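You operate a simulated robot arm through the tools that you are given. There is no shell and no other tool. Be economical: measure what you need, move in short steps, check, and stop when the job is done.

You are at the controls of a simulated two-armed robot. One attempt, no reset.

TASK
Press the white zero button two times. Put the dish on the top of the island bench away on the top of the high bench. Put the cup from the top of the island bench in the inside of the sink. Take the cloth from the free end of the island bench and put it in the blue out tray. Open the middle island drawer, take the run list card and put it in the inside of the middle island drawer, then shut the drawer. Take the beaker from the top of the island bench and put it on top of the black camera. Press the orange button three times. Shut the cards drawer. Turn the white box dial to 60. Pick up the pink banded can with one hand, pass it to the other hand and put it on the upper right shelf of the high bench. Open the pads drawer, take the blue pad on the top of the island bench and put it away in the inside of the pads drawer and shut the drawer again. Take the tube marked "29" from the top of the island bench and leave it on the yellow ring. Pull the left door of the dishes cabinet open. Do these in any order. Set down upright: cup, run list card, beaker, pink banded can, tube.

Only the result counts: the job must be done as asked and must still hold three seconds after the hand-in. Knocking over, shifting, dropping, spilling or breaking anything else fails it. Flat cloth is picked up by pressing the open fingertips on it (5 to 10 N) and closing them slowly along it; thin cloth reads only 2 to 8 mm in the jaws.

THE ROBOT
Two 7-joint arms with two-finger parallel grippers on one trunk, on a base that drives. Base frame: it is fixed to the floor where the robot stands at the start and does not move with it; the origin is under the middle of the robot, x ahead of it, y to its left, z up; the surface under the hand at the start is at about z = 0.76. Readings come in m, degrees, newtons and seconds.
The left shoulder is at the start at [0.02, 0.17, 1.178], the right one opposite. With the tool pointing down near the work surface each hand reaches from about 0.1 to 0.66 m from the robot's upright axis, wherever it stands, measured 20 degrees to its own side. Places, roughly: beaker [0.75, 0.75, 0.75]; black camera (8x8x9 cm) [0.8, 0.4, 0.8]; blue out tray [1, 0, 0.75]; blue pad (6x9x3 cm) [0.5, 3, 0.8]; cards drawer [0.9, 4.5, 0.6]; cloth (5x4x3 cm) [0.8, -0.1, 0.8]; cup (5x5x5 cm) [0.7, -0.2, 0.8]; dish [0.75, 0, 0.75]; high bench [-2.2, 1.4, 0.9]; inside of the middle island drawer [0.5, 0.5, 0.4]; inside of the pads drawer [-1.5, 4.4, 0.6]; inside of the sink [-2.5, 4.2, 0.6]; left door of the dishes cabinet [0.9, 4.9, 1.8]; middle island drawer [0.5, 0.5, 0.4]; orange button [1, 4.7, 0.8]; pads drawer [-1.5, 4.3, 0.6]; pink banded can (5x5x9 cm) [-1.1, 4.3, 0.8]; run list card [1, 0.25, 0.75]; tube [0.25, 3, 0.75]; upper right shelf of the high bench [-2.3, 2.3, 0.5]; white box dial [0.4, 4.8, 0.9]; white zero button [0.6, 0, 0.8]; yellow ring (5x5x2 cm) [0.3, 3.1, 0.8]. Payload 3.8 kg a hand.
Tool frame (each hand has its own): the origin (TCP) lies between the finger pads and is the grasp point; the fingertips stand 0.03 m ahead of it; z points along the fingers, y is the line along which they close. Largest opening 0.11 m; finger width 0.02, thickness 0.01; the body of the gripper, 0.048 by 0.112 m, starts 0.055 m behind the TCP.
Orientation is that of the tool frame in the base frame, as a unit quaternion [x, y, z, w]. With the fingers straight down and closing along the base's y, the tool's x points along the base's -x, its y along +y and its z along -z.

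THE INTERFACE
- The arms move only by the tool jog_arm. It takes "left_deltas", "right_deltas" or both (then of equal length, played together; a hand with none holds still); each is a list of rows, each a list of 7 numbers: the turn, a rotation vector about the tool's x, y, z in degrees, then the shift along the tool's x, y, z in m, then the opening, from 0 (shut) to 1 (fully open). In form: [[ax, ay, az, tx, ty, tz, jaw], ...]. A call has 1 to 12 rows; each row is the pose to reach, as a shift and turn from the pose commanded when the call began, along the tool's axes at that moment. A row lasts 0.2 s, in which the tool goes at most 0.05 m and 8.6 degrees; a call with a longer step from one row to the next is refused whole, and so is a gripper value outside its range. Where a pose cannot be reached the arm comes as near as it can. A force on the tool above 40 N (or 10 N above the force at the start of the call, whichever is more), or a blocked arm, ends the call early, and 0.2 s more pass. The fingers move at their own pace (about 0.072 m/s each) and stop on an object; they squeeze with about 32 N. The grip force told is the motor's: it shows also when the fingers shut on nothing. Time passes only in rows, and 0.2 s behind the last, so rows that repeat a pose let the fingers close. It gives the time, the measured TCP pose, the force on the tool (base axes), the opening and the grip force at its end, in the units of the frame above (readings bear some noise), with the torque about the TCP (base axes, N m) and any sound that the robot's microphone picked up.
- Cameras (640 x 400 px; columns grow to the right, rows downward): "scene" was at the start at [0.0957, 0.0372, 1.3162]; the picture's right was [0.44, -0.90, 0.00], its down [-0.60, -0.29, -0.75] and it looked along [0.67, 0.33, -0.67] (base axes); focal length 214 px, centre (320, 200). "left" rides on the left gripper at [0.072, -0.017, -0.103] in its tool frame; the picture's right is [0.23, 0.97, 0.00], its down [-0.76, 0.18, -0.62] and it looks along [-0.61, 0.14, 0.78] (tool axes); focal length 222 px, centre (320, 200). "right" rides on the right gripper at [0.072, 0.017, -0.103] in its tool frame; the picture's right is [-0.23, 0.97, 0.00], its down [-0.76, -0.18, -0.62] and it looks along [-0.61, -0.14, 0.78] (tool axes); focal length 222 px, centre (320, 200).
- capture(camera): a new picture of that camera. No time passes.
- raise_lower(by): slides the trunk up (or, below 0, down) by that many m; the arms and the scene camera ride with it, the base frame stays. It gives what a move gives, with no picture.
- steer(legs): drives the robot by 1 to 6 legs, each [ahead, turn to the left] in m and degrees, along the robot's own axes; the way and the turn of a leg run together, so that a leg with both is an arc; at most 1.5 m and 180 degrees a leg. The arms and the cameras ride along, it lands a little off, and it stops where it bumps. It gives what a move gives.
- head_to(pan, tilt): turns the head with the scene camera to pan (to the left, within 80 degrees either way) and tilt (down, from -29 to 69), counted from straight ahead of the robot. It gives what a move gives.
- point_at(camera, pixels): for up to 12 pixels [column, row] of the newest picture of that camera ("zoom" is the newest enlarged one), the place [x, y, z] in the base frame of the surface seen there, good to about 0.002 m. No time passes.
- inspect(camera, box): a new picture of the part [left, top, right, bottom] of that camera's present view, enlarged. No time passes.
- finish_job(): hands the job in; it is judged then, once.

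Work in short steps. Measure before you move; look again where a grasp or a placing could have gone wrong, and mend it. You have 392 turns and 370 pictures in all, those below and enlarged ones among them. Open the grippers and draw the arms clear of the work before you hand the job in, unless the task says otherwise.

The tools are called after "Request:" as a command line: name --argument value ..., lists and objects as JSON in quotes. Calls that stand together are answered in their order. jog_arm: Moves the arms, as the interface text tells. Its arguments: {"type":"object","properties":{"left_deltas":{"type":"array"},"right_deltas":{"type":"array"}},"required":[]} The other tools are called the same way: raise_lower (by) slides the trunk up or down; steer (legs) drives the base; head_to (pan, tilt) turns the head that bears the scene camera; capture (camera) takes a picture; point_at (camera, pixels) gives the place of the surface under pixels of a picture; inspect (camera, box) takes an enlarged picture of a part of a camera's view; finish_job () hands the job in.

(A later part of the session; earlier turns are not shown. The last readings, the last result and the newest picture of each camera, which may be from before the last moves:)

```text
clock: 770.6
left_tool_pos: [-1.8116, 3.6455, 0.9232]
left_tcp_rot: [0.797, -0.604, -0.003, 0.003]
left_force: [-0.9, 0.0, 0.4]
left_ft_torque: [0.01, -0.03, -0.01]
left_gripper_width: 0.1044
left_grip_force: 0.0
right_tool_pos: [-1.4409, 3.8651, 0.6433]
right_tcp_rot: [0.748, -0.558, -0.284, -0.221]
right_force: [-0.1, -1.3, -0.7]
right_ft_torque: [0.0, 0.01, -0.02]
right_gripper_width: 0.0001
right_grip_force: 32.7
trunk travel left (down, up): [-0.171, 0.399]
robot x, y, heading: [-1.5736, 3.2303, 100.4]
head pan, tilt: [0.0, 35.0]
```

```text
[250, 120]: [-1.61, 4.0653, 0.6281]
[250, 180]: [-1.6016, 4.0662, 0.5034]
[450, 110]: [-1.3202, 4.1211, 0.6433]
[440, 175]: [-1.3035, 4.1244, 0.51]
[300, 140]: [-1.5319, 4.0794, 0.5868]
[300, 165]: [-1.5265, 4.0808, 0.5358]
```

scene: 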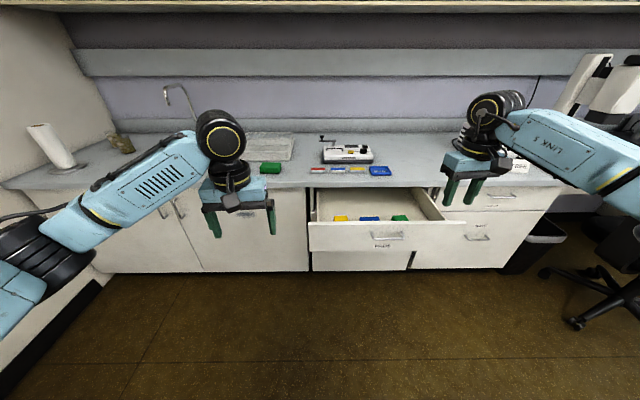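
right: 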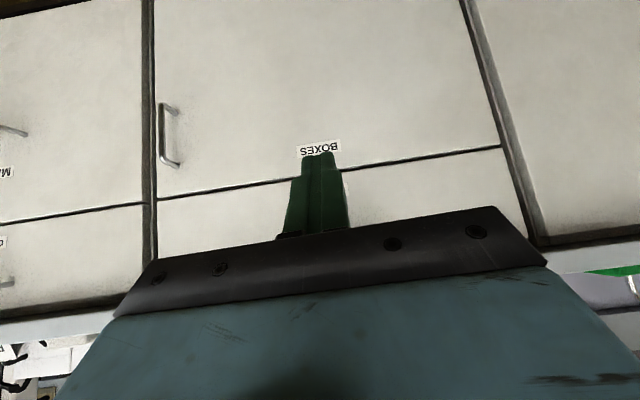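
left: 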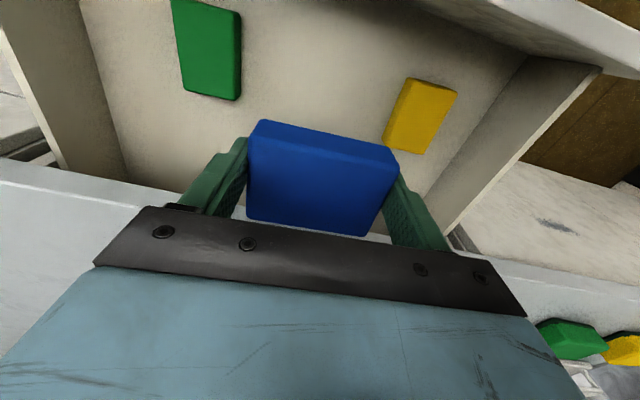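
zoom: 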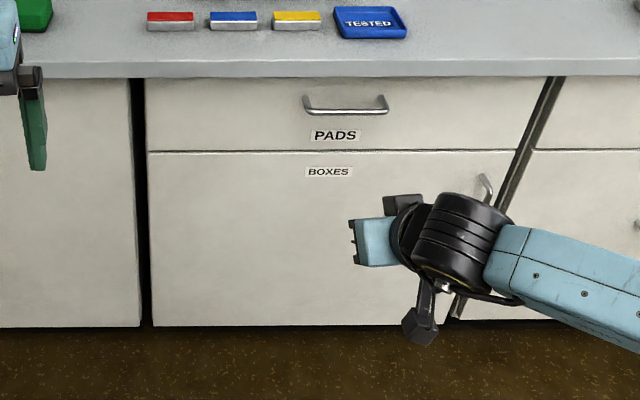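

Flush and shut. I return the right hand to tool-down, raise the trunk, and drive back along the aisle towards the dial.

Request:
jog_arm --right_deltas '[[0, 5, 0, -0.02, -0.004, -0.025, 0], [0, 10, 0, -0.04, -0.008, -0.05, 0], [0, 15, 0, -0.06, -0.012, -0.075, 0], [0, 20, 0, -0.08, -0.016, -0.1, 0], [0, 25, 0, -0.1, -0.02, -0.125, 0], [0, 30, 0, -0.12, -0.024, -0.15, 0], [0, 35, 0, -0.13, -0.028, -0.17, 0], [0, 40, 0, -0.14, -0.03, -0.18, 0], [0, 43, 0, -0.14, -0.03, -0.18, 0]]'

Request:
raise_lower --by 0.38

Request:
steer --legs '[[0, -90], [1.45, 0]]'

Request:
head_to --pan 10 --tilt 35

Request:
capture --camera "scene"

```text
clock: 772.6
left_tool_pos: [-1.812, 3.6458, 0.9222]
left_tcp_rot: [0.798, -0.602, -0.003, 0.004]
left_force: [0.4, 0.5, -0.3]
left_ft_torque: [0.02, 0.01, 0.01]
left_gripper_width: 0.1043
left_grip_force: 0.1
right_tool_pos: [-1.4101, 3.856, 0.8698]
right_tcp_rot: [0.8, -0.6, 0.01, 0.0]
right_force: [-0.4, -0.1, -0.1]
right_ft_torque: [-0.01, -0.02, 0.01]
right_gripper_width: 0.0
right_grip_force: 31.9
trunk travel left (down, up): [-0.171, 0.399]
robot x, y, heading: [-1.5721, 3.2344, 100.2]
head pan, tilt: [0.0, 35.0]
```

```text
clock: 776.3
left_tool_pos: [-1.8102, 3.6456, 1.3033]
left_tcp_rot: [0.798, -0.603, -0.003, 0.003]
left_force: [0.3, 0.3, -0.2]
left_ft_torque: [0.01, -0.02, -0.01]
left_gripper_width: 0.1047
left_grip_force: 0.1
right_tool_pos: [-1.4102, 3.8553, 1.2506]
right_tcp_rot: [0.8, -0.6, 0.01, -0.002]
right_force: [-0.7, 0.5, 0.2]
right_ft_torque: [-0.02, 0.01, 0.03]
right_gripper_width: 0.0003
right_grip_force: 31.7
trunk travel left (down, up): [-0.551, 0.019]
robot x, y, heading: [-1.5709, 3.2299, 100.2]
head pan, tilt: [0.0, 35.0]
```

```text
clock: 787.6
left_tool_pos: [0.3135, 3.7028, 1.3032]
left_tcp_rot: [-0.13, 0.992, 0.004, 0.001]
left_force: [1.3, 0.1, -0.9]
left_ft_torque: [0.02, 0.01, 0.01]
left_gripper_width: 0.1042
left_grip_force: 0.1
right_tool_pos: [0.5174, 3.298, 1.2491]
right_tcp_rot: [-0.133, 0.991, -0.008, -0.006]
right_force: [0.5, 0.3, 0.1]
right_ft_torque: [0.02, 0.0, 0.0]
right_gripper_width: 0.0001
right_grip_force: 32.6
trunk travel left (down, up): [-0.551, 0.019]
robot x, y, heading: [-0.1059, 3.4718, 9.4]
head pan, tilt: [0.0, 35.0]
```

```text
clock: 788.3
left_tool_pos: [0.3134, 3.7026, 1.3046]
left_tcp_rot: [-0.13, 0.992, 0.005, 0.0]
left_force: [0.0, 0.1, -0.3]
left_ft_torque: [-0.01, 0.02, 0.02]
left_gripper_width: 0.1043
left_grip_force: 0.0
right_tool_pos: [0.5184, 3.2991, 1.2492]
right_tcp_rot: [-0.133, 0.991, -0.007, -0.006]
right_force: [-0.2, -0.1, -0.5]
right_ft_torque: [-0.01, -0.01, 0.01]
right_gripper_width: 0.0
right_grip_force: 32.5
trunk travel left (down, up): [-0.551, 0.019]
robot x, y, heading: [-0.1068, 3.471, 9.4]
head pan, tilt: [10.0, 35.0]
```

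```text
113 pictures are left
```

scene: 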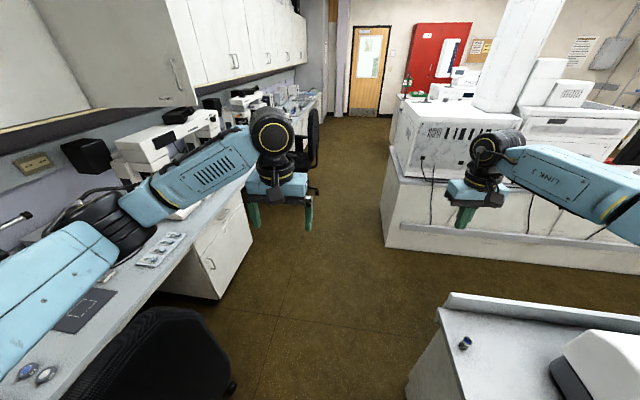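

Door stays open. I drive on, then turn to face the counter near the dial box.

Request:
steer --legs '[[0.8, 0], [0, 90], [0.5, 0]]'

Request:
head_to --pan 15 --tilt 50

Request:
capture --camera "scene"

```text
clock: 797.8
left_tool_pos: [0.4125, 4.1954, 1.3047]
left_tcp_rot: [0.805, -0.593, -0.004, 0.004]
left_force: [0.7, -0.3, 1.1]
left_ft_torque: [0.08, 0.08, 0.0]
left_gripper_width: 0.1044
left_grip_force: 0.0
right_tool_pos: [0.8173, 4.4137, 1.2453]
right_tcp_rot: [0.804, -0.594, 0.012, 0.0]
right_force: [1.5, -0.3, 0.7]
right_ft_torque: [0.03, 0.11, 0.01]
right_gripper_width: 0.0
right_grip_force: 31.7
trunk travel left (down, up): [-0.551, 0.019]
robot x, y, heading: [0.6551, 3.7889, 101.7]
head pan, tilt: [10.0, 35.0]
stopped in leg 3: the robot was blocked; the commanded pose is now the measured one
```

```text
clock: 798.5
left_tool_pos: [0.4075, 4.2009, 1.3024]
left_tcp_rot: [0.805, -0.593, -0.001, 0.003]
left_force: [0.2, 0.4, 0.3]
left_ft_torque: [-0.04, 0.02, 0.02]
left_gripper_width: 0.1044
left_grip_force: 0.1
right_tool_pos: [0.81, 4.4188, 1.243]
right_tcp_rot: [0.804, -0.594, 0.017, 0.001]
right_force: [-0.9, -0.1, 0.3]
right_ft_torque: [0.0, 0.0, -0.01]
right_gripper_width: 0.0
right_grip_force: 32.2
trunk travel left (down, up): [-0.551, 0.019]
robot x, y, heading: [0.6586, 3.7928, 101.6]
head pan, tilt: [15.0, 50.0]
```

```text
112 pictures are left
```

scene: 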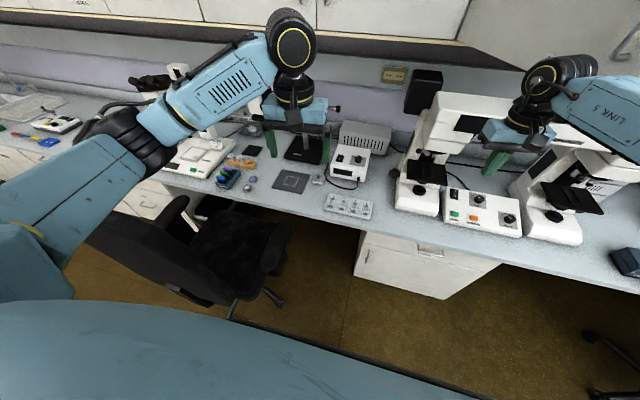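

Blocked: my raised right wrist ran against the open door. I back off, lower the trunk well below the door, and check the door.

Request:
steer --legs '[[-0.12, 0]]'

Request:
raise_lower --by -0.3

Request:
head_to --pan -5 --tilt -5

Request:
capture --camera "scene"

```text
clock: 799.8
left_tool_pos: [0.433, 4.0814, 1.3026]
left_tcp_rot: [0.806, -0.592, -0.003, 0.005]
left_force: [-0.5, 0.3, -0.4]
left_ft_torque: [0.04, -0.01, 0.0]
left_gripper_width: 0.1045
left_grip_force: 0.1
right_tool_pos: [0.8351, 4.3008, 1.2435]
right_tcp_rot: [0.804, -0.594, 0.015, 0.002]
right_force: [0.7, 0.5, 0.7]
right_ft_torque: [-0.01, -0.02, -0.02]
right_gripper_width: 0.0002
right_grip_force: 32.4
trunk travel left (down, up): [-0.551, 0.019]
robot x, y, heading: [0.6833, 3.6719, 101.7]
head pan, tilt: [15.0, 50.0]
```

```text
clock: 802.8
left_tool_pos: [0.4316, 4.0815, 1.0032]
left_tcp_rot: [0.806, -0.592, -0.003, 0.004]
left_force: [0.2, -0.1, 0.5]
left_ft_torque: [0.02, 0.04, 0.01]
left_gripper_width: 0.1049
left_grip_force: 0.2
right_tool_pos: [0.8336, 4.2995, 0.9442]
right_tcp_rot: [0.804, -0.594, 0.015, -0.001]
right_force: [1.2, -0.1, 0.4]
right_ft_torque: [0.0, -0.01, -0.01]
right_gripper_width: 0.0
right_grip_force: 32.5
trunk travel left (down, up): [-0.251, 0.319]
robot x, y, heading: [0.6834, 3.6704, 101.6]
head pan, tilt: [15.0, 50.0]
```

```text
clock: 804.0
left_tool_pos: [0.4314, 4.0812, 1.003]
left_tcp_rot: [0.806, -0.592, -0.003, 0.004]
left_force: [-0.7, -0.2, 0.8]
left_ft_torque: [0.02, 0.01, -0.02]
left_gripper_width: 0.1046
left_grip_force: 0.0
right_tool_pos: [0.8335, 4.3008, 0.9428]
right_tcp_rot: [0.805, -0.593, 0.015, 0.0]
right_force: [0.3, -0.3, 0.8]
right_ft_torque: [-0.05, -0.02, 0.01]
right_gripper_width: 0.0
right_grip_force: 32.5
trunk travel left (down, up): [-0.251, 0.319]
robot x, y, heading: [0.6783, 3.6761, 101.6]
head pan, tilt: [-5.0, -5.0]
```

```text
111 pictures are left
```

scene: 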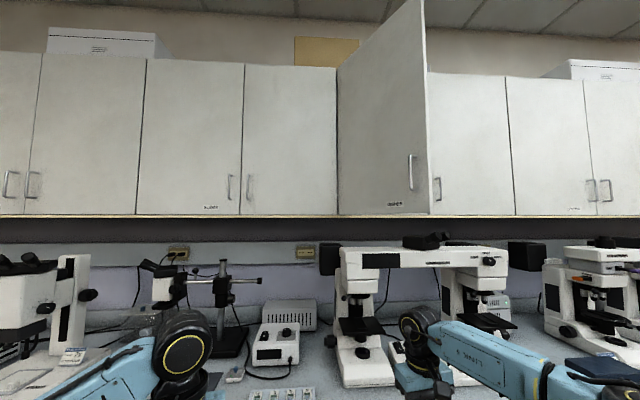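

Request:
point_at --camera "scene" --pixels '[[345, 150], [370, 150], [400, 150], [420, 150]]'

```text
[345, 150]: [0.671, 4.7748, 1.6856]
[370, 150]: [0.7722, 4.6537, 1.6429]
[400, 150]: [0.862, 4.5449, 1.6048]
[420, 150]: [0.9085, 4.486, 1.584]
```

The door was nudged back to ~61°; I will reopen it fully at the end. Now I retract the right hand and step up to the dial.

Request:
jog_arm --right_deltas '[[0, 0, 0, 0.04, 0, -0.02, 0], [0, 0, 0, 0.08, -0.01, -0.04, 0], [0, 0, 0, 0.12, -0.02, -0.06, 0], [0, 0, 0, 0.16, -0.03, -0.08, 0], [0, 0, 0, 0.2, -0.04, -0.1, 0], [0, 0, 0, 0.24, -0.05, -0.12, 0]]' --left_deltas '[[0, 0, 0, 0.02, -0.02, -0.01, 0.6], [0, 0, 0, 0.04, -0.04, -0.02, 0.6], [0, 0, 0, 0.06, -0.06, -0.02, 0.6], [0, 0, 0, 0.08, -0.08, -0.02, 0.6], [0, 0, 0, 0.1, -0.08, -0.02, 0.6], [0, 0, 0, 0.1, -0.08, -0.02, 0.6]]'

Request:
steer --legs '[[0.4, 0]]'

Request:
head_to --pan 15 --tilt 40

Request:
capture --camera "scene"

```text
clock: 805.4
left_tool_pos: [0.5386, 4.009, 1.0205]
left_tcp_rot: [0.806, -0.592, -0.003, 0.005]
left_force: [0.0, 0.4, -0.1]
left_ft_torque: [0.02, -0.03, -0.01]
left_gripper_width: 0.0659
left_grip_force: 0.0
right_tool_pos: [0.9505, 4.0906, 1.0736]
right_tcp_rot: [0.805, -0.593, 0.016, 0.0]
right_force: [-0.4, 0.5, 0.3]
right_ft_torque: [0.02, -0.01, 0.02]
right_gripper_width: 0.0001
right_grip_force: 32.0
trunk travel left (down, up): [-0.251, 0.319]
robot x, y, heading: [0.6814, 3.671, 101.6]
head pan, tilt: [-5.0, -5.0]
```

```text
clock: 807.9
left_tool_pos: [0.4553, 4.4049, 1.0209]
left_tcp_rot: [0.807, -0.591, -0.003, 0.006]
left_force: [-1.0, 0.4, 0.1]
left_ft_torque: [-0.01, -0.01, 0.02]
left_gripper_width: 0.0657
left_grip_force: 0.0
right_tool_pos: [0.8665, 4.4874, 1.0726]
right_tcp_rot: [0.806, -0.592, 0.015, 0.001]
right_force: [-0.2, 0.2, -0.2]
right_ft_torque: [-0.04, -0.01, 0.0]
right_gripper_width: 0.0
right_grip_force: 32.2
trunk travel left (down, up): [-0.251, 0.319]
robot x, y, heading: [0.5999, 4.069, 101.9]
head pan, tilt: [-5.0, -5.0]
```

```text
clock: 809.0
left_tool_pos: [0.4545, 4.4037, 1.0207]
left_tcp_rot: [0.807, -0.59, -0.002, 0.005]
left_force: [0.3, 0.7, 0.6]
left_ft_torque: [0.01, 0.03, 0.02]
left_gripper_width: 0.0658
left_grip_force: 0.1
right_tool_pos: [0.8664, 4.4865, 1.0738]
right_tcp_rot: [0.806, -0.591, 0.015, 0.0]
right_force: [-0.3, -0.3, -0.6]
right_ft_torque: [0.01, -0.03, 0.02]
right_gripper_width: 0.0001
right_grip_force: 32.0
trunk travel left (down, up): [-0.251, 0.319]
robot x, y, heading: [0.6012, 4.0685, 101.8]
head pan, tilt: [15.0, 40.0]
```

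```text
110 pictures are left
```

scene: 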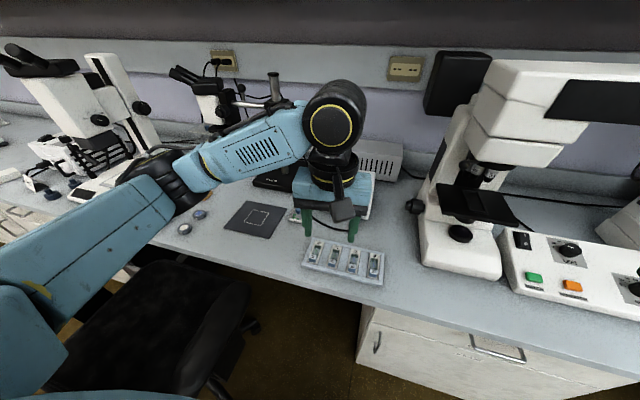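

Request:
capture --camera "left"

```text
109 pictures are left
```

left: 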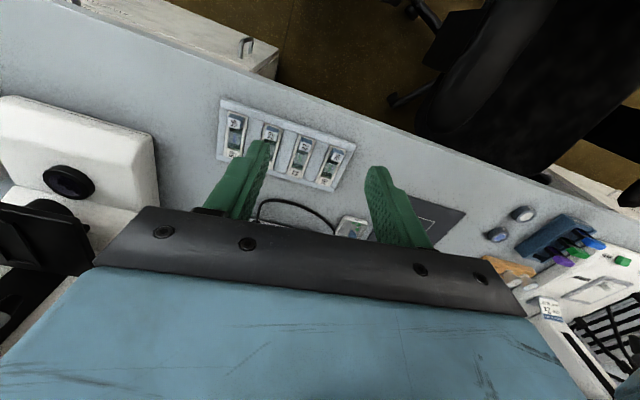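

I measure the stand's horizontal rod near the left wrist, and other neighbours, before reaching in.

Request:
point_at --camera "scene" --pixels '[[255, 105], [275, 90], [240, 100], [215, 100], [375, 165], [415, 205], [470, 200], [272, 180]]'

Request:
inspect --camera "scene" --box '[180, 50, 440, 230]'

```text
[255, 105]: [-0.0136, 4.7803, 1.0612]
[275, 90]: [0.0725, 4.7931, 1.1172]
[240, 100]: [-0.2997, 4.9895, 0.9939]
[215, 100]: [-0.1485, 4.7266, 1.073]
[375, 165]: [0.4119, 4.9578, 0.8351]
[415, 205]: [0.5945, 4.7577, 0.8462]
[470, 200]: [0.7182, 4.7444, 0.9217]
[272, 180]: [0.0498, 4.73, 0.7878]
```

```text
2.22 times, centred on (310, 140) of scene
```

zoom: 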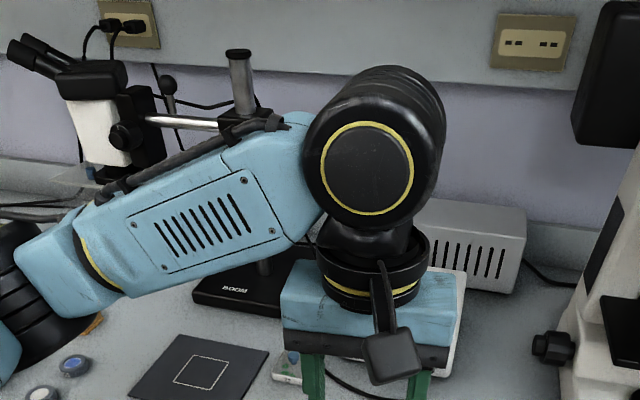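

The boom post stands at x≈0.07, clear of the path. I move the left hand over the dial at hover height.

Request:
jog_arm --left_deltas '[[0, 0, 0, -0.04, -0.006, 0, 0.5], [0, 0, 0, -0.08, -0.012, 0, 0.5], [0, 0, 0, -0.12, -0.018, 0, 0.5], [0, 0, 0, -0.16, -0.024, 0, 0.5], [0, 0, 0, -0.2, -0.03, 0, 0.5], [0, 0, 0, -0.24, -0.036, 0, 0.5], [0, 0, 0, -0.28, -0.042, 0, 0.5], [0, 0, 0, -0.31, -0.047, 0.0, 0.5], [0, 0, 0, -0.336, -0.05, 0.0, 0.5]]'

Request:
capture --camera "left"

```text
clock: 811.0
left_tool_pos: [0.39, 4.6584, 1.0052]
left_tcp_rot: [0.807, -0.591, -0.002, 0.004]
left_force: [-0.3, -0.2, 0.0]
left_ft_torque: [-0.02, -0.07, -0.03]
left_gripper_width: 0.0551
left_grip_force: 0.1
left hand out of reach, approached as far as the arm can: row 7, 8, 9
right_tool_pos: [0.8647, 4.4882, 1.0729]
right_tcp_rot: [0.806, -0.592, 0.016, 0.0]
right_force: [-0.3, -0.5, -0.8]
right_ft_torque: [-0.01, -0.05, -0.04]
right_gripper_width: 0.0
right_grip_force: 31.5
trunk travel left (down, up): [-0.251, 0.319]
robot x, y, heading: [0.6007, 4.0687, 101.9]
head pan, tilt: [15.0, 40.0]
```

```text
107 pictures are left
```

left: 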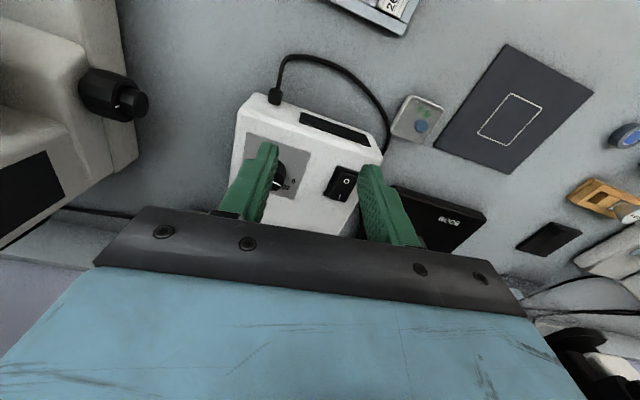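

Reach is 10 cm short. I pull the right hand back and step 9 cm ahead.

Request:
jog_arm --right_deltas '[[0, 0, 0, 0.04, 0, 0, 0], [0, 0, 0, 0.08, 0, 0, 0], [0, 0, 0, 0.12, 0, 0, 0]]'

Request:
steer --legs '[[0.09, 0]]'

Request:
capture --camera "left"

```text
clock: 811.9
left_tool_pos: [0.3918, 4.6567, 1.0064]
left_tcp_rot: [0.807, -0.59, -0.003, 0.004]
left_force: [-0.2, -0.5, 0.3]
left_ft_torque: [-0.01, 0.01, -0.01]
left_gripper_width: 0.0551
left_grip_force: 0.1
right_tool_pos: [0.9048, 4.3694, 1.0756]
right_tcp_rot: [0.806, -0.592, 0.015, 0.001]
right_force: [-0.5, 0.3, -0.1]
right_ft_torque: [-0.01, -0.02, 0.01]
right_gripper_width: 0.0001
right_grip_force: 31.7
trunk travel left (down, up): [-0.251, 0.319]
robot x, y, heading: [0.5999, 4.0683, 101.8]
head pan, tilt: [15.0, 40.0]
```

```text
clock: 812.9
left_tool_pos: [0.3728, 4.7448, 1.0048]
left_tcp_rot: [0.807, -0.59, -0.002, 0.005]
left_force: [-0.4, 0.0, 0.5]
left_ft_torque: [-0.04, 0.01, 0.0]
left_gripper_width: 0.0547
left_grip_force: 0.1
right_tool_pos: [0.886, 4.4576, 1.075]
right_tcp_rot: [0.806, -0.592, 0.016, 0.001]
right_force: [0.0, 1.4, 0.0]
right_ft_torque: [-0.03, -0.03, 0.04]
right_gripper_width: 0.0003
right_grip_force: 31.6
trunk travel left (down, up): [-0.251, 0.319]
robot x, y, heading: [0.581, 4.1534, 102.1]
head pan, tilt: [15.0, 40.0]
```

```text
106 pictures are left
```

left: 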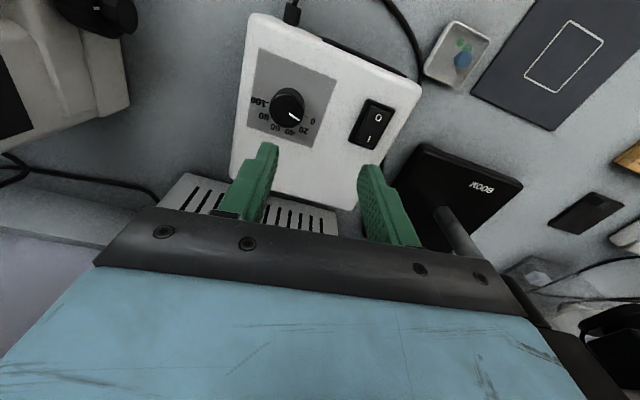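

Now the dial is visible from above. I zoom on it and measure.

Request:
inspect --camera "left" --box '[240, 70, 340, 150]'

Request:
point_at --camera "left" --pixels '[[288, 104], [280, 95], [300, 112], [270, 105], [306, 104], [288, 120], [300, 60]]'

```text
5.00 times, centred on (290, 110) of left
```

zoom: 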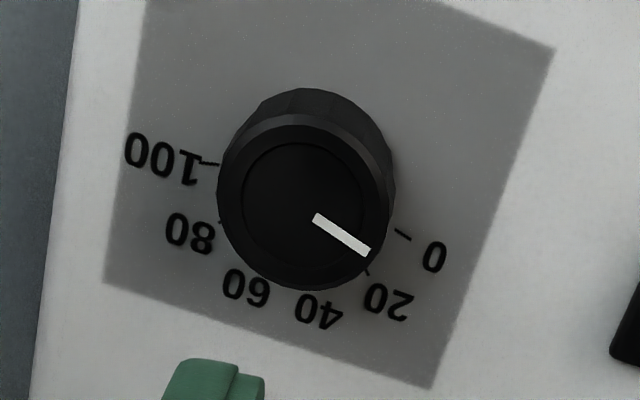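

```text
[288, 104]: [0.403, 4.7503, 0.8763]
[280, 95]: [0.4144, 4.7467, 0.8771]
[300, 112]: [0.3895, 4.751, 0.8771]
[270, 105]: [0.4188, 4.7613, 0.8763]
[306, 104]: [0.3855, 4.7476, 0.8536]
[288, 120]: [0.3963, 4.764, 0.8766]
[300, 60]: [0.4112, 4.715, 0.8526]
```

Pointer is near 0 (≈2–3); the scale spans 150° (1.5° per unit), so 60 needs about +86° clockwise seen from above. Knob centre ≈(0.4025,4.7555), top 0.8765. I centre the left hand over it and lower.

Request:
jog_arm --left_deltas '[[0, 0, 0, -0.001, -0.016, 0.01, 0.5], [0, 0, 0, -0.001, -0.0315, 0.03, 0.5], [0, 0, 0, -0.001, -0.0315, 0.06, 0.5]]'

Request:
capture --camera "left"

```text
clock: 813.7
left_tool_pos: [0.4028, 4.7429, 0.9449]
left_tcp_rot: [0.807, -0.591, -0.003, 0.004]
left_force: [0.0, -0.1, -0.3]
left_ft_torque: [-0.02, -0.02, 0.03]
left_gripper_width: 0.055
left_grip_force: 0.0
left hand out of reach, approached as far as the arm can: row 1, 2, 3
right_tool_pos: [0.886, 4.4567, 1.0743]
right_tcp_rot: [0.806, -0.592, 0.016, 0.001]
right_force: [-0.9, -0.3, -0.1]
right_ft_torque: [-0.02, 0.01, 0.02]
right_gripper_width: 0.0
right_grip_force: 32.0
trunk travel left (down, up): [-0.251, 0.319]
robot x, y, heading: [0.5797, 4.151, 102.1]
head pan, tilt: [15.0, 40.0]
```

```text
104 pictures are left
```

left: 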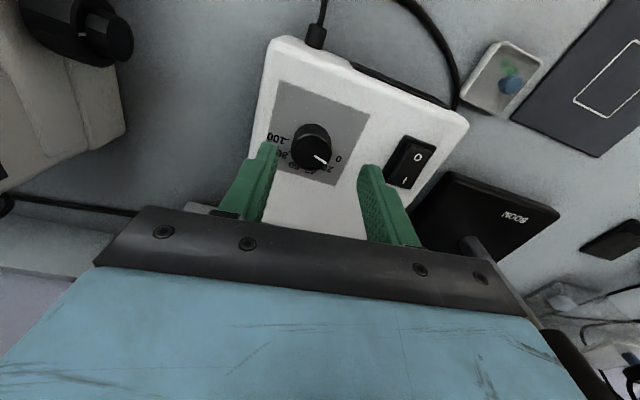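

1.3 cm short in reach; I drive 3 cm ahead.

Request:
steer --legs '[[0.03, 0]]'

Request:
point_at --camera "left" --pixels '[[313, 145]]'

Request:
inspect --camera "left" --box '[260, 90, 380, 190]'

```text
clock: 814.6
left_tool_pos: [0.3967, 4.7725, 0.9441]
left_tcp_rot: [0.807, -0.591, -0.002, 0.005]
left_force: [-0.2, -0.1, -0.1]
left_ft_torque: [-0.05, 0.01, -0.02]
left_gripper_width: 0.0549
left_grip_force: 0.1
right_tool_pos: [0.8805, 4.4864, 1.0753]
right_tcp_rot: [0.806, -0.592, 0.016, 0.001]
right_force: [-0.6, 0.3, -0.2]
right_ft_torque: [-0.01, 0.03, -0.01]
right_gripper_width: 0.0
right_grip_force: 32.3
trunk travel left (down, up): [-0.251, 0.319]
robot x, y, heading: [0.5779, 4.1856, 101.9]
head pan, tilt: [15.0, 40.0]
```

```text
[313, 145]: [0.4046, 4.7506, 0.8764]
```

```text
4.00 times, centred on (320, 140) of left
```

zoom: 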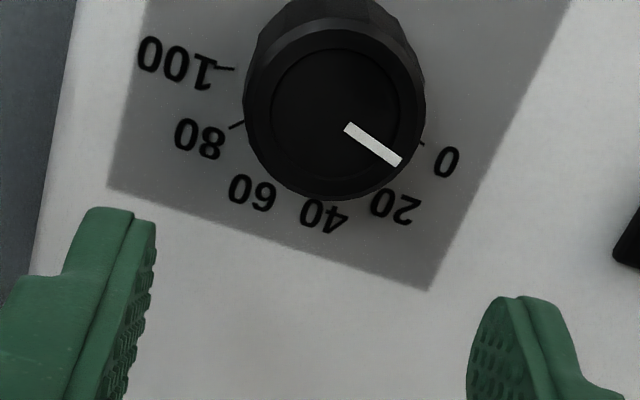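

Request:
point_at --camera "zoom" --pixels '[[335, 115], [255, 115], [415, 115], [335, 45], [335, 185], [352, 130], [398, 160]]'

```text
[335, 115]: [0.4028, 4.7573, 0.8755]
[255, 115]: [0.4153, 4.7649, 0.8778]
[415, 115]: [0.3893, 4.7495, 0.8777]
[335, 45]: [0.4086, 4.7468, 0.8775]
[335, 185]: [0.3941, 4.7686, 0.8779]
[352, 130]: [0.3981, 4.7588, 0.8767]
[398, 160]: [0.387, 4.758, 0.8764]
```

I measure the tick marks' directions relative to the knob centre to calibrate the scale.

Request:
point_at --camera "zoom" --pixels '[[217, 70], [233, 68], [231, 128], [243, 122], [424, 145], [262, 178], [390, 190], [322, 200], [445, 162], [250, 190], [395, 207], [325, 213]]'

```text
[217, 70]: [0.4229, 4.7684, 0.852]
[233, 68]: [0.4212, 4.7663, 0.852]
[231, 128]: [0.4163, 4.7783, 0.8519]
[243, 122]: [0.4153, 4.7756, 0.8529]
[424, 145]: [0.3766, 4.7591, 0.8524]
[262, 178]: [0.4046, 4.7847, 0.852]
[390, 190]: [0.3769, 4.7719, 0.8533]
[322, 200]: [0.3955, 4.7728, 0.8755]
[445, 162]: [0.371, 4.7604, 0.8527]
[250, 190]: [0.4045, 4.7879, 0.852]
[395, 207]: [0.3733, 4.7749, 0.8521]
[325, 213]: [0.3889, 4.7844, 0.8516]
```

Scale: 0 at base angle ≈176°, 60 at ≈86° (pointer now ≈178°, i.e. 0). I centre on the knob, lower and close.

Request:
jog_arm --left_deltas '[[0, 0, 0, 0.0158, 0, 0.01, 0.5], [0, 0, 0, 0.0158, 0, 0.035, 0.5], [0, 0, 0, 0.0158, 0, 0.05, 0.5], [0, 0, 0, 0.0158, 0, 0.055, 0.5], [0, 0, 0, 0.0158, 0, 0.055, 0.4], [0, 0, 0, 0.0158, 0, 0.055, 0.3], [0, 0, 0, 0.0158, 0, 0.055, 0.2], [0, 0, 0, 0.0158, 0, 0.055, 0.15]]'

Request:
capture --camera "left"

```text
clock: 816.4
left_tool_pos: [0.4004, 4.7654, 0.8886]
left_tcp_rot: [0.807, -0.59, -0.003, 0.005]
left_force: [-5.8, -2.4, -0.5]
left_ft_torque: [0.31, -0.35, -0.07]
left_gripper_width: 0.0357
left_grip_force: 45.3
left hand out of reach, approached as far as the arm can: row 1, 2, 3, 4, 5, 6, 7, 8
right_tool_pos: [0.8794, 4.4861, 1.0766]
right_tcp_rot: [0.806, -0.592, 0.015, 0.0]
right_force: [-0.6, 0.6, 0.1]
right_ft_torque: [-0.01, 0.03, -0.02]
right_gripper_width: 0.0001
right_grip_force: 32.0
trunk travel left (down, up): [-0.251, 0.319]
robot x, y, heading: [0.5749, 4.1846, 102.0]
head pan, tilt: [15.0, 40.0]
```

```text
102 pictures are left
```

left: 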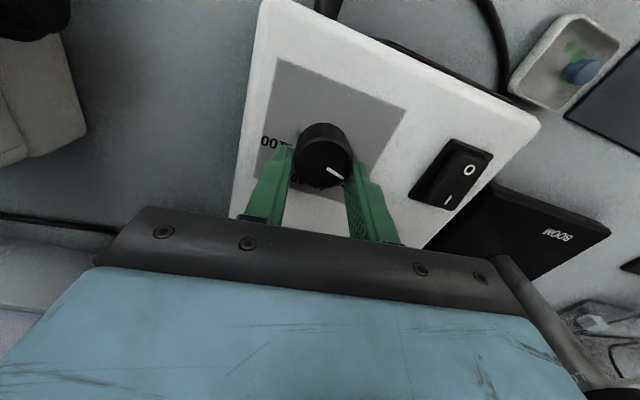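

Knob gripped (36 mm), its axis 8 mm nearer than the TCP. I turn +90° about the knob axis, compensating that offset.

Request:
jog_arm --left_deltas '[[0, 0, 8.2, 0.0002, -0.0011, 0, 0.15], [0, 0, 16.4, 0.0006, -0.0022, 0, 0.15], [0, 0, 24.5, 0.0011, -0.0032, 0, 0.15], [0, 0, 32.7, 0.0018, -0.0042, 0, 0.15], [0, 0, 40.9, 0.0026, -0.005, 0, 0.15], [0, 0, 49.1, 0.0035, -0.0057, 0, 0.15], [0, 0, 57.3, 0.0045, -0.0063, 0, 0.15], [0, 0, 65.5, 0.0056, -0.0067, 0, 0.15], [0, 0, 73.6, 0.0067, -0.007, 0, 0.15], [0, 0, 81.8, 0.0079, -0.0071, 0, 0.15], [0, 0, 90, 0.009, -0.007, 0, 0.15]]'

Request:
capture --camera "left"

```text
clock: 818.8
left_tool_pos: [0.4108, 4.7589, 0.8897]
left_tcp_rot: [-0.152, 0.988, -0.007, -0.006]
left_force: [-11.7, -28.2, -10.4]
left_ft_torque: [0.6, 0.72, 0.18]
left_gripper_width: 0.0353
left_grip_force: 45.4
left hand out of reach, approached as far as the arm can: row 9, 10, 11
right_tool_pos: [0.8787, 4.4837, 1.0764]
right_tcp_rot: [0.806, -0.592, 0.016, -0.001]
right_force: [-0.4, -0.8, -0.1]
right_ft_torque: [-0.03, 0.0, 0.0]
right_gripper_width: 0.0001
right_grip_force: 31.9
trunk travel left (down, up): [-0.251, 0.319]
robot x, y, heading: [0.5784, 4.1838, 101.8]
head pan, tilt: [15.0, 40.0]
```

```text
101 pictures are left
```

left: 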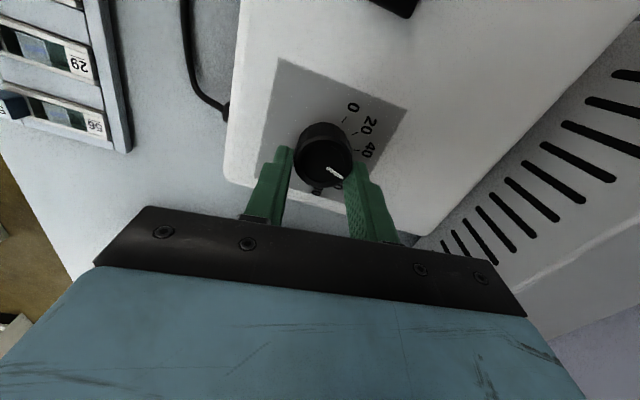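

The knob turned with the hand. I measure the pointer now.

Request:
inspect --camera "left" --box '[270, 90, 400, 200]'

```text
3.64 times, centred on (335, 145) of left
```

zoom: 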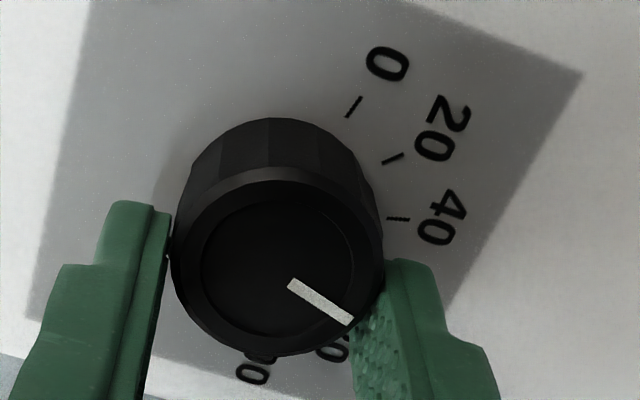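

Request:
point_at --camera "zoom" --pixels '[[292, 285], [350, 320], [278, 265], [205, 265], [352, 265], [278, 200], [278, 330], [360, 98], [405, 218], [388, 160]]'

```text
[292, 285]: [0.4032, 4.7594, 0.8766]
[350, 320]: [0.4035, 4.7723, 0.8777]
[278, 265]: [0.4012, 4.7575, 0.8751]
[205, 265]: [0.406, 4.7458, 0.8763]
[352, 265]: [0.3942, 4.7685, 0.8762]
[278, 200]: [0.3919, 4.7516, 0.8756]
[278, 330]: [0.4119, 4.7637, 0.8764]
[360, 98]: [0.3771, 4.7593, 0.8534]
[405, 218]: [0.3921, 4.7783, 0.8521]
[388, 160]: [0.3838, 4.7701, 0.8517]
```

Pointer is at ~85°, i.e. ≈60. I release, rise 6 cm and check the reading unobstructed.

Request:
jog_arm --left_deltas '[[0, 0, 0, 0, 0, 0, 0.3], [0, 0, 0, 0, 0, 0, 0.45], [0, 0, 0, 0, 0, -0.01, 0.5], [0, 0, 0, 0, 0, -0.035, 0.5], [0, 0, 0, 0, 0, -0.06, 0.5], [0, 0, 0, 0.0, 0, -0.08, 0.5]]'

Request:
inspect --camera "left" --box '[260, 70, 390, 180]'

```text
clock: 820.2
left_tool_pos: [0.4136, 4.7681, 0.9673]
left_tcp_rot: [-0.152, 0.988, -0.003, -0.006]
left_force: [-0.6, -0.1, -0.3]
left_ft_torque: [0.01, 0.02, -0.01]
left_gripper_width: 0.055
left_grip_force: 0.1
left hand out of reach, approached as far as the arm can: row 4, 5, 6
right_tool_pos: [0.8814, 4.4842, 1.0763]
right_tcp_rot: [0.806, -0.592, 0.015, 0.0]
right_force: [-0.7, 0.3, 0.0]
right_ft_torque: [0.01, -0.02, -0.02]
right_gripper_width: 0.0
right_grip_force: 32.1
trunk travel left (down, up): [-0.251, 0.319]
robot x, y, heading: [0.573, 4.1866, 102.0]
head pan, tilt: [15.0, 40.0]
```

```text
3.64 times, centred on (325, 125) of left
```

zoom: 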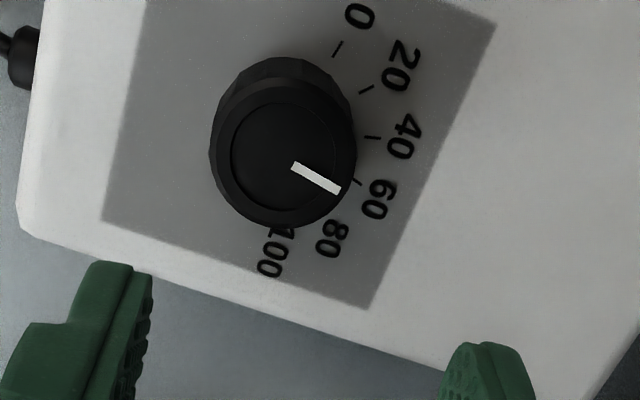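

Request:
point_at --camera "zoom" --pixels '[[294, 166], [338, 190], [284, 152], [233, 152], [335, 152], [284, 105], [284, 200], [337, 50], [365, 90], [373, 137], [358, 182], [341, 215]]'

```text
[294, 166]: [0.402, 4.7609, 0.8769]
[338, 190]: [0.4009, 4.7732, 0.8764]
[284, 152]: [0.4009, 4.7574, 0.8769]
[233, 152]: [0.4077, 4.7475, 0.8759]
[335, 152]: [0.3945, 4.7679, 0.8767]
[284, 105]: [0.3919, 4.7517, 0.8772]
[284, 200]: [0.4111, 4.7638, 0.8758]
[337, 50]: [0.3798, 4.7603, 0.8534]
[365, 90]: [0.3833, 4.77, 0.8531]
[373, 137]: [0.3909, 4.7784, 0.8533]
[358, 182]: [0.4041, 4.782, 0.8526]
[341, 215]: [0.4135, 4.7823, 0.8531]
```

The dial reads ≈56; about 6° more is needed. I regrip centred on the knob.

Request:
jog_arm --left_deltas '[[0, 0, 0, 0.0148, -0.0062, 0.02, 0.5], [0, 0, 0, 0.0148, -0.0062, 0.05, 0.5], [0, 0, 0, 0.0148, -0.0062, 0.07, 0.5], [0, 0, 0, 0.0148, -0.0062, 0.078, 0.5], [0, 0, 0, 0.0148, -0.0062, 0.078, 0.4], [0, 0, 0, 0.0148, -0.0062, 0.078, 0.3], [0, 0, 0, 0.0148, -0.0062, 0.078, 0.15], [0, 0, 0, 0.0148, -0.0062, 0.078, 0.15]]'

```text
clock: 821.9
left_tool_pos: [0.4077, 4.7593, 0.8914]
left_tcp_rot: [-0.152, 0.988, -0.011, -0.004]
left_force: [3.4, -16.5, 13.1]
left_ft_torque: [-0.45, 0.49, 0.09]
left_gripper_width: 0.0356
left_grip_force: 45.3
left hand out of reach, approached as far as the arm can: row 1, 2, 3, 4, 5, 6, 7, 8
right_tool_pos: [0.8804, 4.4825, 1.0749]
right_tcp_rot: [0.806, -0.592, 0.014, 0.0]
right_force: [-0.2, -0.4, 0.1]
right_ft_torque: [0.02, 0.03, -0.01]
right_gripper_width: 0.0
right_grip_force: 32.2
trunk travel left (down, up): [-0.251, 0.319]
robot x, y, heading: [0.5816, 4.186, 101.8]
head pan, tilt: [15.0, 40.0]
stopped in row 8 (left hand): the force on the tool passed its limit at 43 N (the readings are from after the stop); the commanded pose is now the measured one
```

I turn a further 7°.

Request:
jog_arm --left_deltas '[[0, 0, 3.5, 0, -0.0004, 0, 0.15], [0, 0, 7, 0, -0.0008, 0, 0.15], [0, 0, 7, 0, -0.0008, 0, 0.15], [0, 0, 7, 0, -0.0008, 0, 0.35], [0, 0, 7, 0, -0.0008, 0, 0.5], [0, 0, 7, 0, -0.0008, -0.02, 0.5], [0, 0, 7, 0, -0.0008, -0.05, 0.5], [0, 0, 7, 0, -0.0008, -0.08, 0.5]]'

Request:
inspect --camera "left" --box '[260, 70, 390, 180]'

```text
clock: 823.7
left_tool_pos: [0.4071, 4.7672, 0.9697]
left_tcp_rot: [-0.091, 0.996, -0.01, -0.003]
left_force: [-0.4, 0.2, -0.9]
left_ft_torque: [0.0, -0.04, 0.0]
left_gripper_width: 0.0549
left_grip_force: 0.1
left hand out of reach, approached as far as the arm can: row 7, 8
right_tool_pos: [0.8806, 4.4831, 1.0751]
right_tcp_rot: [0.806, -0.592, 0.015, 0.001]
right_force: [0.1, -0.1, -0.2]
right_ft_torque: [-0.02, 0.0, 0.04]
right_gripper_width: 0.0001
right_grip_force: 32.2
trunk travel left (down, up): [-0.251, 0.319]
robot x, y, heading: [0.5744, 4.184, 101.7]
head pan, tilt: [15.0, 40.0]
```

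```text
3.64 times, centred on (325, 125) of left
```

zoom: 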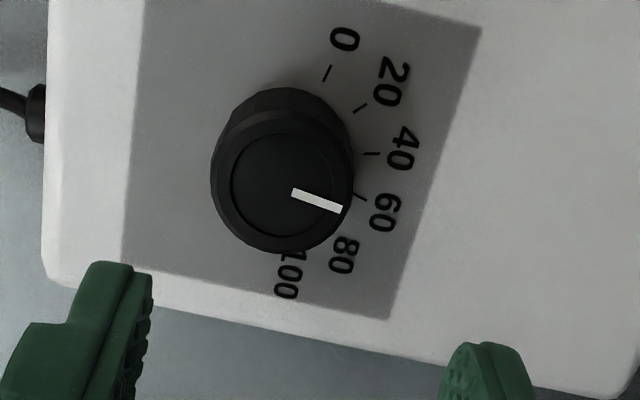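

Request:
point_at --camera "zoom" --pixels '[[294, 192], [340, 208], [282, 178], [231, 178], [333, 178], [282, 133], [282, 223], [327, 75], [362, 107], [372, 154], [361, 197]]'

```text
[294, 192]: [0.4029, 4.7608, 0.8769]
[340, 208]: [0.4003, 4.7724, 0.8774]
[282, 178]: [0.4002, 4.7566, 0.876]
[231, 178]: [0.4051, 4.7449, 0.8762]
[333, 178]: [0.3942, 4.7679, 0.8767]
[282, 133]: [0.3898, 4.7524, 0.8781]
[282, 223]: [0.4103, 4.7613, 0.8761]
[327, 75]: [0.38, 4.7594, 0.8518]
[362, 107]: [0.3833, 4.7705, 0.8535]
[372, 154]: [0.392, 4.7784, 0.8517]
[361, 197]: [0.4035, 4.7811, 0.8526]
```

The pointer reads ≈55; the 7° turn was lost in compliance. I regrip and turn by 15°.

Request:
jog_arm --left_deltas '[[0, 0, 0, 0.01, -0.004, 0.03, 0.5], [0, 0, 0, 0.01, -0.004, 0.06, 0.5], [0, 0, 0, 0.01, -0.004, 0.079, 0.5], [0, 0, 0, 0.01, -0.004, 0.079, 0.35], [0, 0, 0, 0.01, -0.004, 0.079, 0.2], [0, 0, 0, 0.01, -0.004, 0.079, 0.1], [0, 0, 0, 0.01, -0.004, 0.079, 0.1]]'

Request:
jog_arm --left_deltas '[[0, 0, 5, 0, 0, 0, 0.1], [0, 0, 10, 0, 0, 0, 0.1], [0, 0, 15, 0, 0, 0, 0.1], [0, 0, 15, 0, 0, 0, 0.1]]'

Request:
inspect --camera "left" --box '[260, 90, 390, 200]'

```text
clock: 825.3
left_tool_pos: [0.3993, 4.7579, 0.8894]
left_tcp_rot: [-0.091, 0.996, -0.015, -0.003]
left_force: [6.5, -37.9, -3.9]
left_ft_torque: [0.51, -0.61, -0.12]
left_gripper_width: 0.0357
left_grip_force: 44.9
left hand out of reach, approached as far as the arm can: row 1, 2
right_tool_pos: [0.8811, 4.4814, 1.0751]
right_tcp_rot: [0.806, -0.592, 0.014, -0.001]
right_force: [0.1, 0.0, 0.1]
right_ft_torque: [-0.01, 0.04, 0.01]
right_gripper_width: 0.0
right_grip_force: 32.1
trunk travel left (down, up): [-0.251, 0.319]
robot x, y, heading: [0.5792, 4.1823, 102.0]
head pan, tilt: [15.0, 40.0]
```

```text
clock: 826.3
left_tool_pos: [0.398, 4.7571, 0.89]
left_tcp_rot: [0.04, 0.999, -0.015, -0.003]
left_force: [9.8, -34.1, -5.2]
left_ft_torque: [0.16, 0.93, -0.13]
left_gripper_width: 0.0356
left_grip_force: 44.7
left hand out of reach, approached as far as the arm can: row 1, 2, 3, 4
right_tool_pos: [0.8816, 4.4826, 1.0754]
right_tcp_rot: [0.806, -0.592, 0.014, 0.0]
right_force: [0.2, -0.9, 0.8]
right_ft_torque: [0.0, -0.02, 0.03]
right_gripper_width: 0.0
right_grip_force: 32.0
trunk travel left (down, up): [-0.251, 0.319]
robot x, y, heading: [0.5755, 4.1857, 101.8]
head pan, tilt: [15.0, 40.0]
```

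```text
3.64 times, centred on (325, 145) of left
```

zoom: 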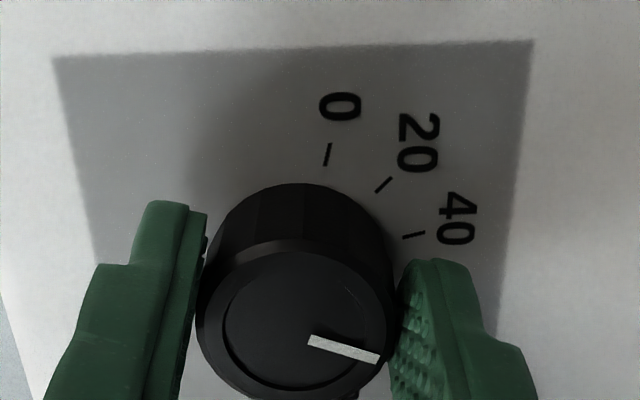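

Now the pointer reads ≈60. I relieve the side load, open gently and rise to check.

Request:
jog_arm --left_deltas '[[0, 0, 0, 0, -0.003, 0, 0.1], [0, 0, 0, 0, -0.006, 0, 0.1], [0, 0, 0, 0, -0.006, 0, 0.3], [0, 0, 0, 0, -0.006, 0, 0.4], [0, 0, 0, 0, -0.006, 0, 0.5], [0, 0, 0, 0, -0.006, -0.02, 0.5], [0, 0, 0, 0, -0.006, -0.05, 0.5], [0, 0, 0, 0, -0.006, -0.08, 0.5]]'

Request:
inspect --camera "left" --box '[260, 70, 390, 180]'

```text
clock: 828.1
left_tool_pos: [0.3983, 4.7663, 0.9702]
left_tcp_rot: [0.039, 0.999, -0.01, -0.002]
left_force: [0.0, 0.3, -0.6]
left_ft_torque: [-0.02, -0.05, -0.03]
left_gripper_width: 0.0551
left_grip_force: 0.2
left hand out of reach, approached as far as the arm can: row 1, 2, 3, 4, 5, 6, 7, 8
right_tool_pos: [0.8811, 4.4854, 1.0756]
right_tcp_rot: [0.805, -0.592, 0.015, 0.001]
right_force: [0.8, -0.2, 0.3]
right_ft_torque: [0.0, 0.03, 0.0]
right_gripper_width: 0.0001
right_grip_force: 31.4
trunk travel left (down, up): [-0.251, 0.319]
robot x, y, heading: [0.5758, 4.1808, 102.1]
head pan, tilt: [15.0, 40.0]
```

```text
3.64 times, centred on (325, 125) of left
```

zoom: 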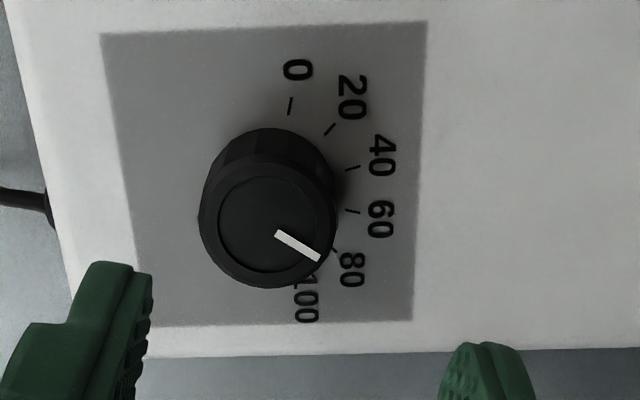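

By tick geometry the dial now reads ≈79 (it slipped on release because the arm is at its reach limit). I retract the hand, and turn the robot 18° right to bring the left shoulder closer.

Request:
jog_arm --left_deltas '[[0, 0, -6, 0, -0.04, -0.01, 0.5], [0, 0, -12, 0, -0.08, -0.02, 0.5], [0, 0, -18, 0, -0.12, -0.02, 0.5], [0, 0, -24, 0, -0.16, -0.02, 0.5], [0, 0, -30, 0, -0.19, -0.02, 0.5]]'

Request:
steer --legs '[[0, -18]]'

Request:
capture --camera "left"

```text
clock: 829.3
left_tool_pos: [0.4106, 4.7641, 1.0027]
left_tcp_rot: [-0.221, 0.975, -0.009, -0.004]
left_force: [0.4, 0.0, 0.4]
left_ft_torque: [0.0, 0.03, -0.01]
left_gripper_width: 0.0548
left_grip_force: 0.0
left hand out of reach, approached as far as the arm can: row 1, 2, 3, 4, 5
right_tool_pos: [0.8804, 4.4845, 1.0752]
right_tcp_rot: [0.806, -0.592, 0.015, 0.0]
right_force: [-0.3, -0.8, -0.4]
right_ft_torque: [0.01, 0.01, 0.0]
right_gripper_width: 0.0004
right_grip_force: 31.9
trunk travel left (down, up): [-0.251, 0.319]
robot x, y, heading: [0.5714, 4.1826, 101.8]
head pan, tilt: [15.0, 40.0]
```

```text
clock: 830.8
left_tool_pos: [0.6017, 4.7864, 1.0039]
left_tcp_rot: [-0.063, 0.998, -0.009, -0.005]
left_force: [0.2, 0.1, 0.1]
left_ft_torque: [-0.03, 0.0, 0.01]
left_gripper_width: 0.0552
left_grip_force: 0.0
right_tool_pos: [0.9584, 4.3738, 1.0759]
right_tcp_rot: [-0.701, 0.713, -0.015, -0.003]
right_force: [0.5, -0.7, -0.1]
right_ft_torque: [-0.02, -0.01, 0.04]
right_gripper_width: 0.0
right_grip_force: 31.9
trunk travel left (down, up): [-0.251, 0.319]
robot x, y, heading: [0.5725, 4.1844, 83.4]
head pan, tilt: [15.0, 40.0]
```

```text
95 pictures are left
```

left: 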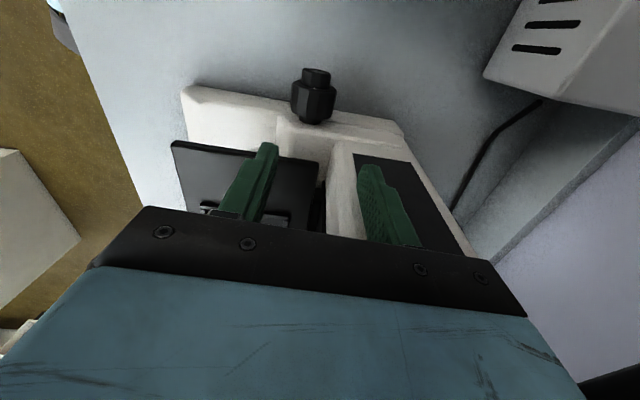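

The hand did not retract (a wrist limit at this yaw). I unwind the yaw back to neutral in place.

Request:
jog_arm --left_deltas '[[0, 0, -8.5, 0, 0, 0, 0.5], [0, 0, -17, 0, 0, 0, 0.5], [0, 0, -25.5, 0, 0, 0, 0.5], [0, 0, -34, 0, 0, 0, 0.5], [0, 0, -42.5, 0, 0, 0, 0.5], [0, 0, -51, 0, 0, 0, 0.5], [0, 0, -59.5, 0, 0, 0, 0.5], [0, 0, -68, 0, 0, 0, 0.5], [0, 0, -76, 0, 0, 0, 0.5]]'

Request:
capture --camera "scene"

```text
clock: 831.4
left_tool_pos: [0.6025, 4.778, 1.0031]
left_tcp_rot: [-0.188, 0.982, -0.015, -0.008]
left_force: [-6.0, -25.5, 4.6]
left_ft_torque: [2.48, -0.75, -0.8]
left_gripper_width: 0.055
left_grip_force: 0.1
right_tool_pos: [0.9579, 4.3708, 1.0755]
right_tcp_rot: [-0.702, 0.712, -0.015, 0.0]
right_force: [-0.4, -0.6, 0.2]
right_ft_torque: [-0.01, -0.02, 0.02]
right_gripper_width: 0.0
right_grip_force: 32.0
trunk travel left (down, up): [-0.251, 0.319]
robot x, y, heading: [0.575, 4.1814, 83.5]
head pan, tilt: [15.0, 40.0]
stopped in row 3 (left hand): the force on the tool passed its limit at 50 N (the readings are from after the stop); the commanded pose is now the measured one
```

```text
94 pictures are left
```

scene: 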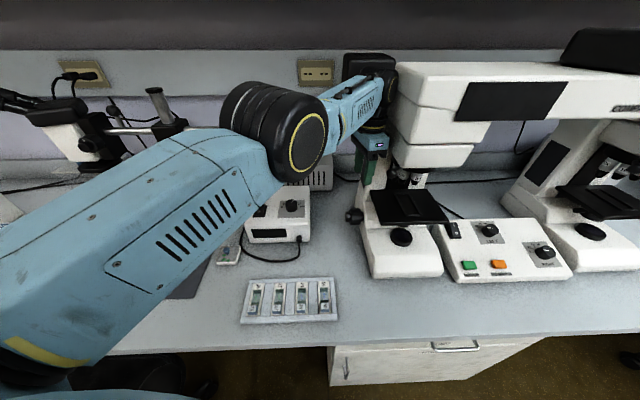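

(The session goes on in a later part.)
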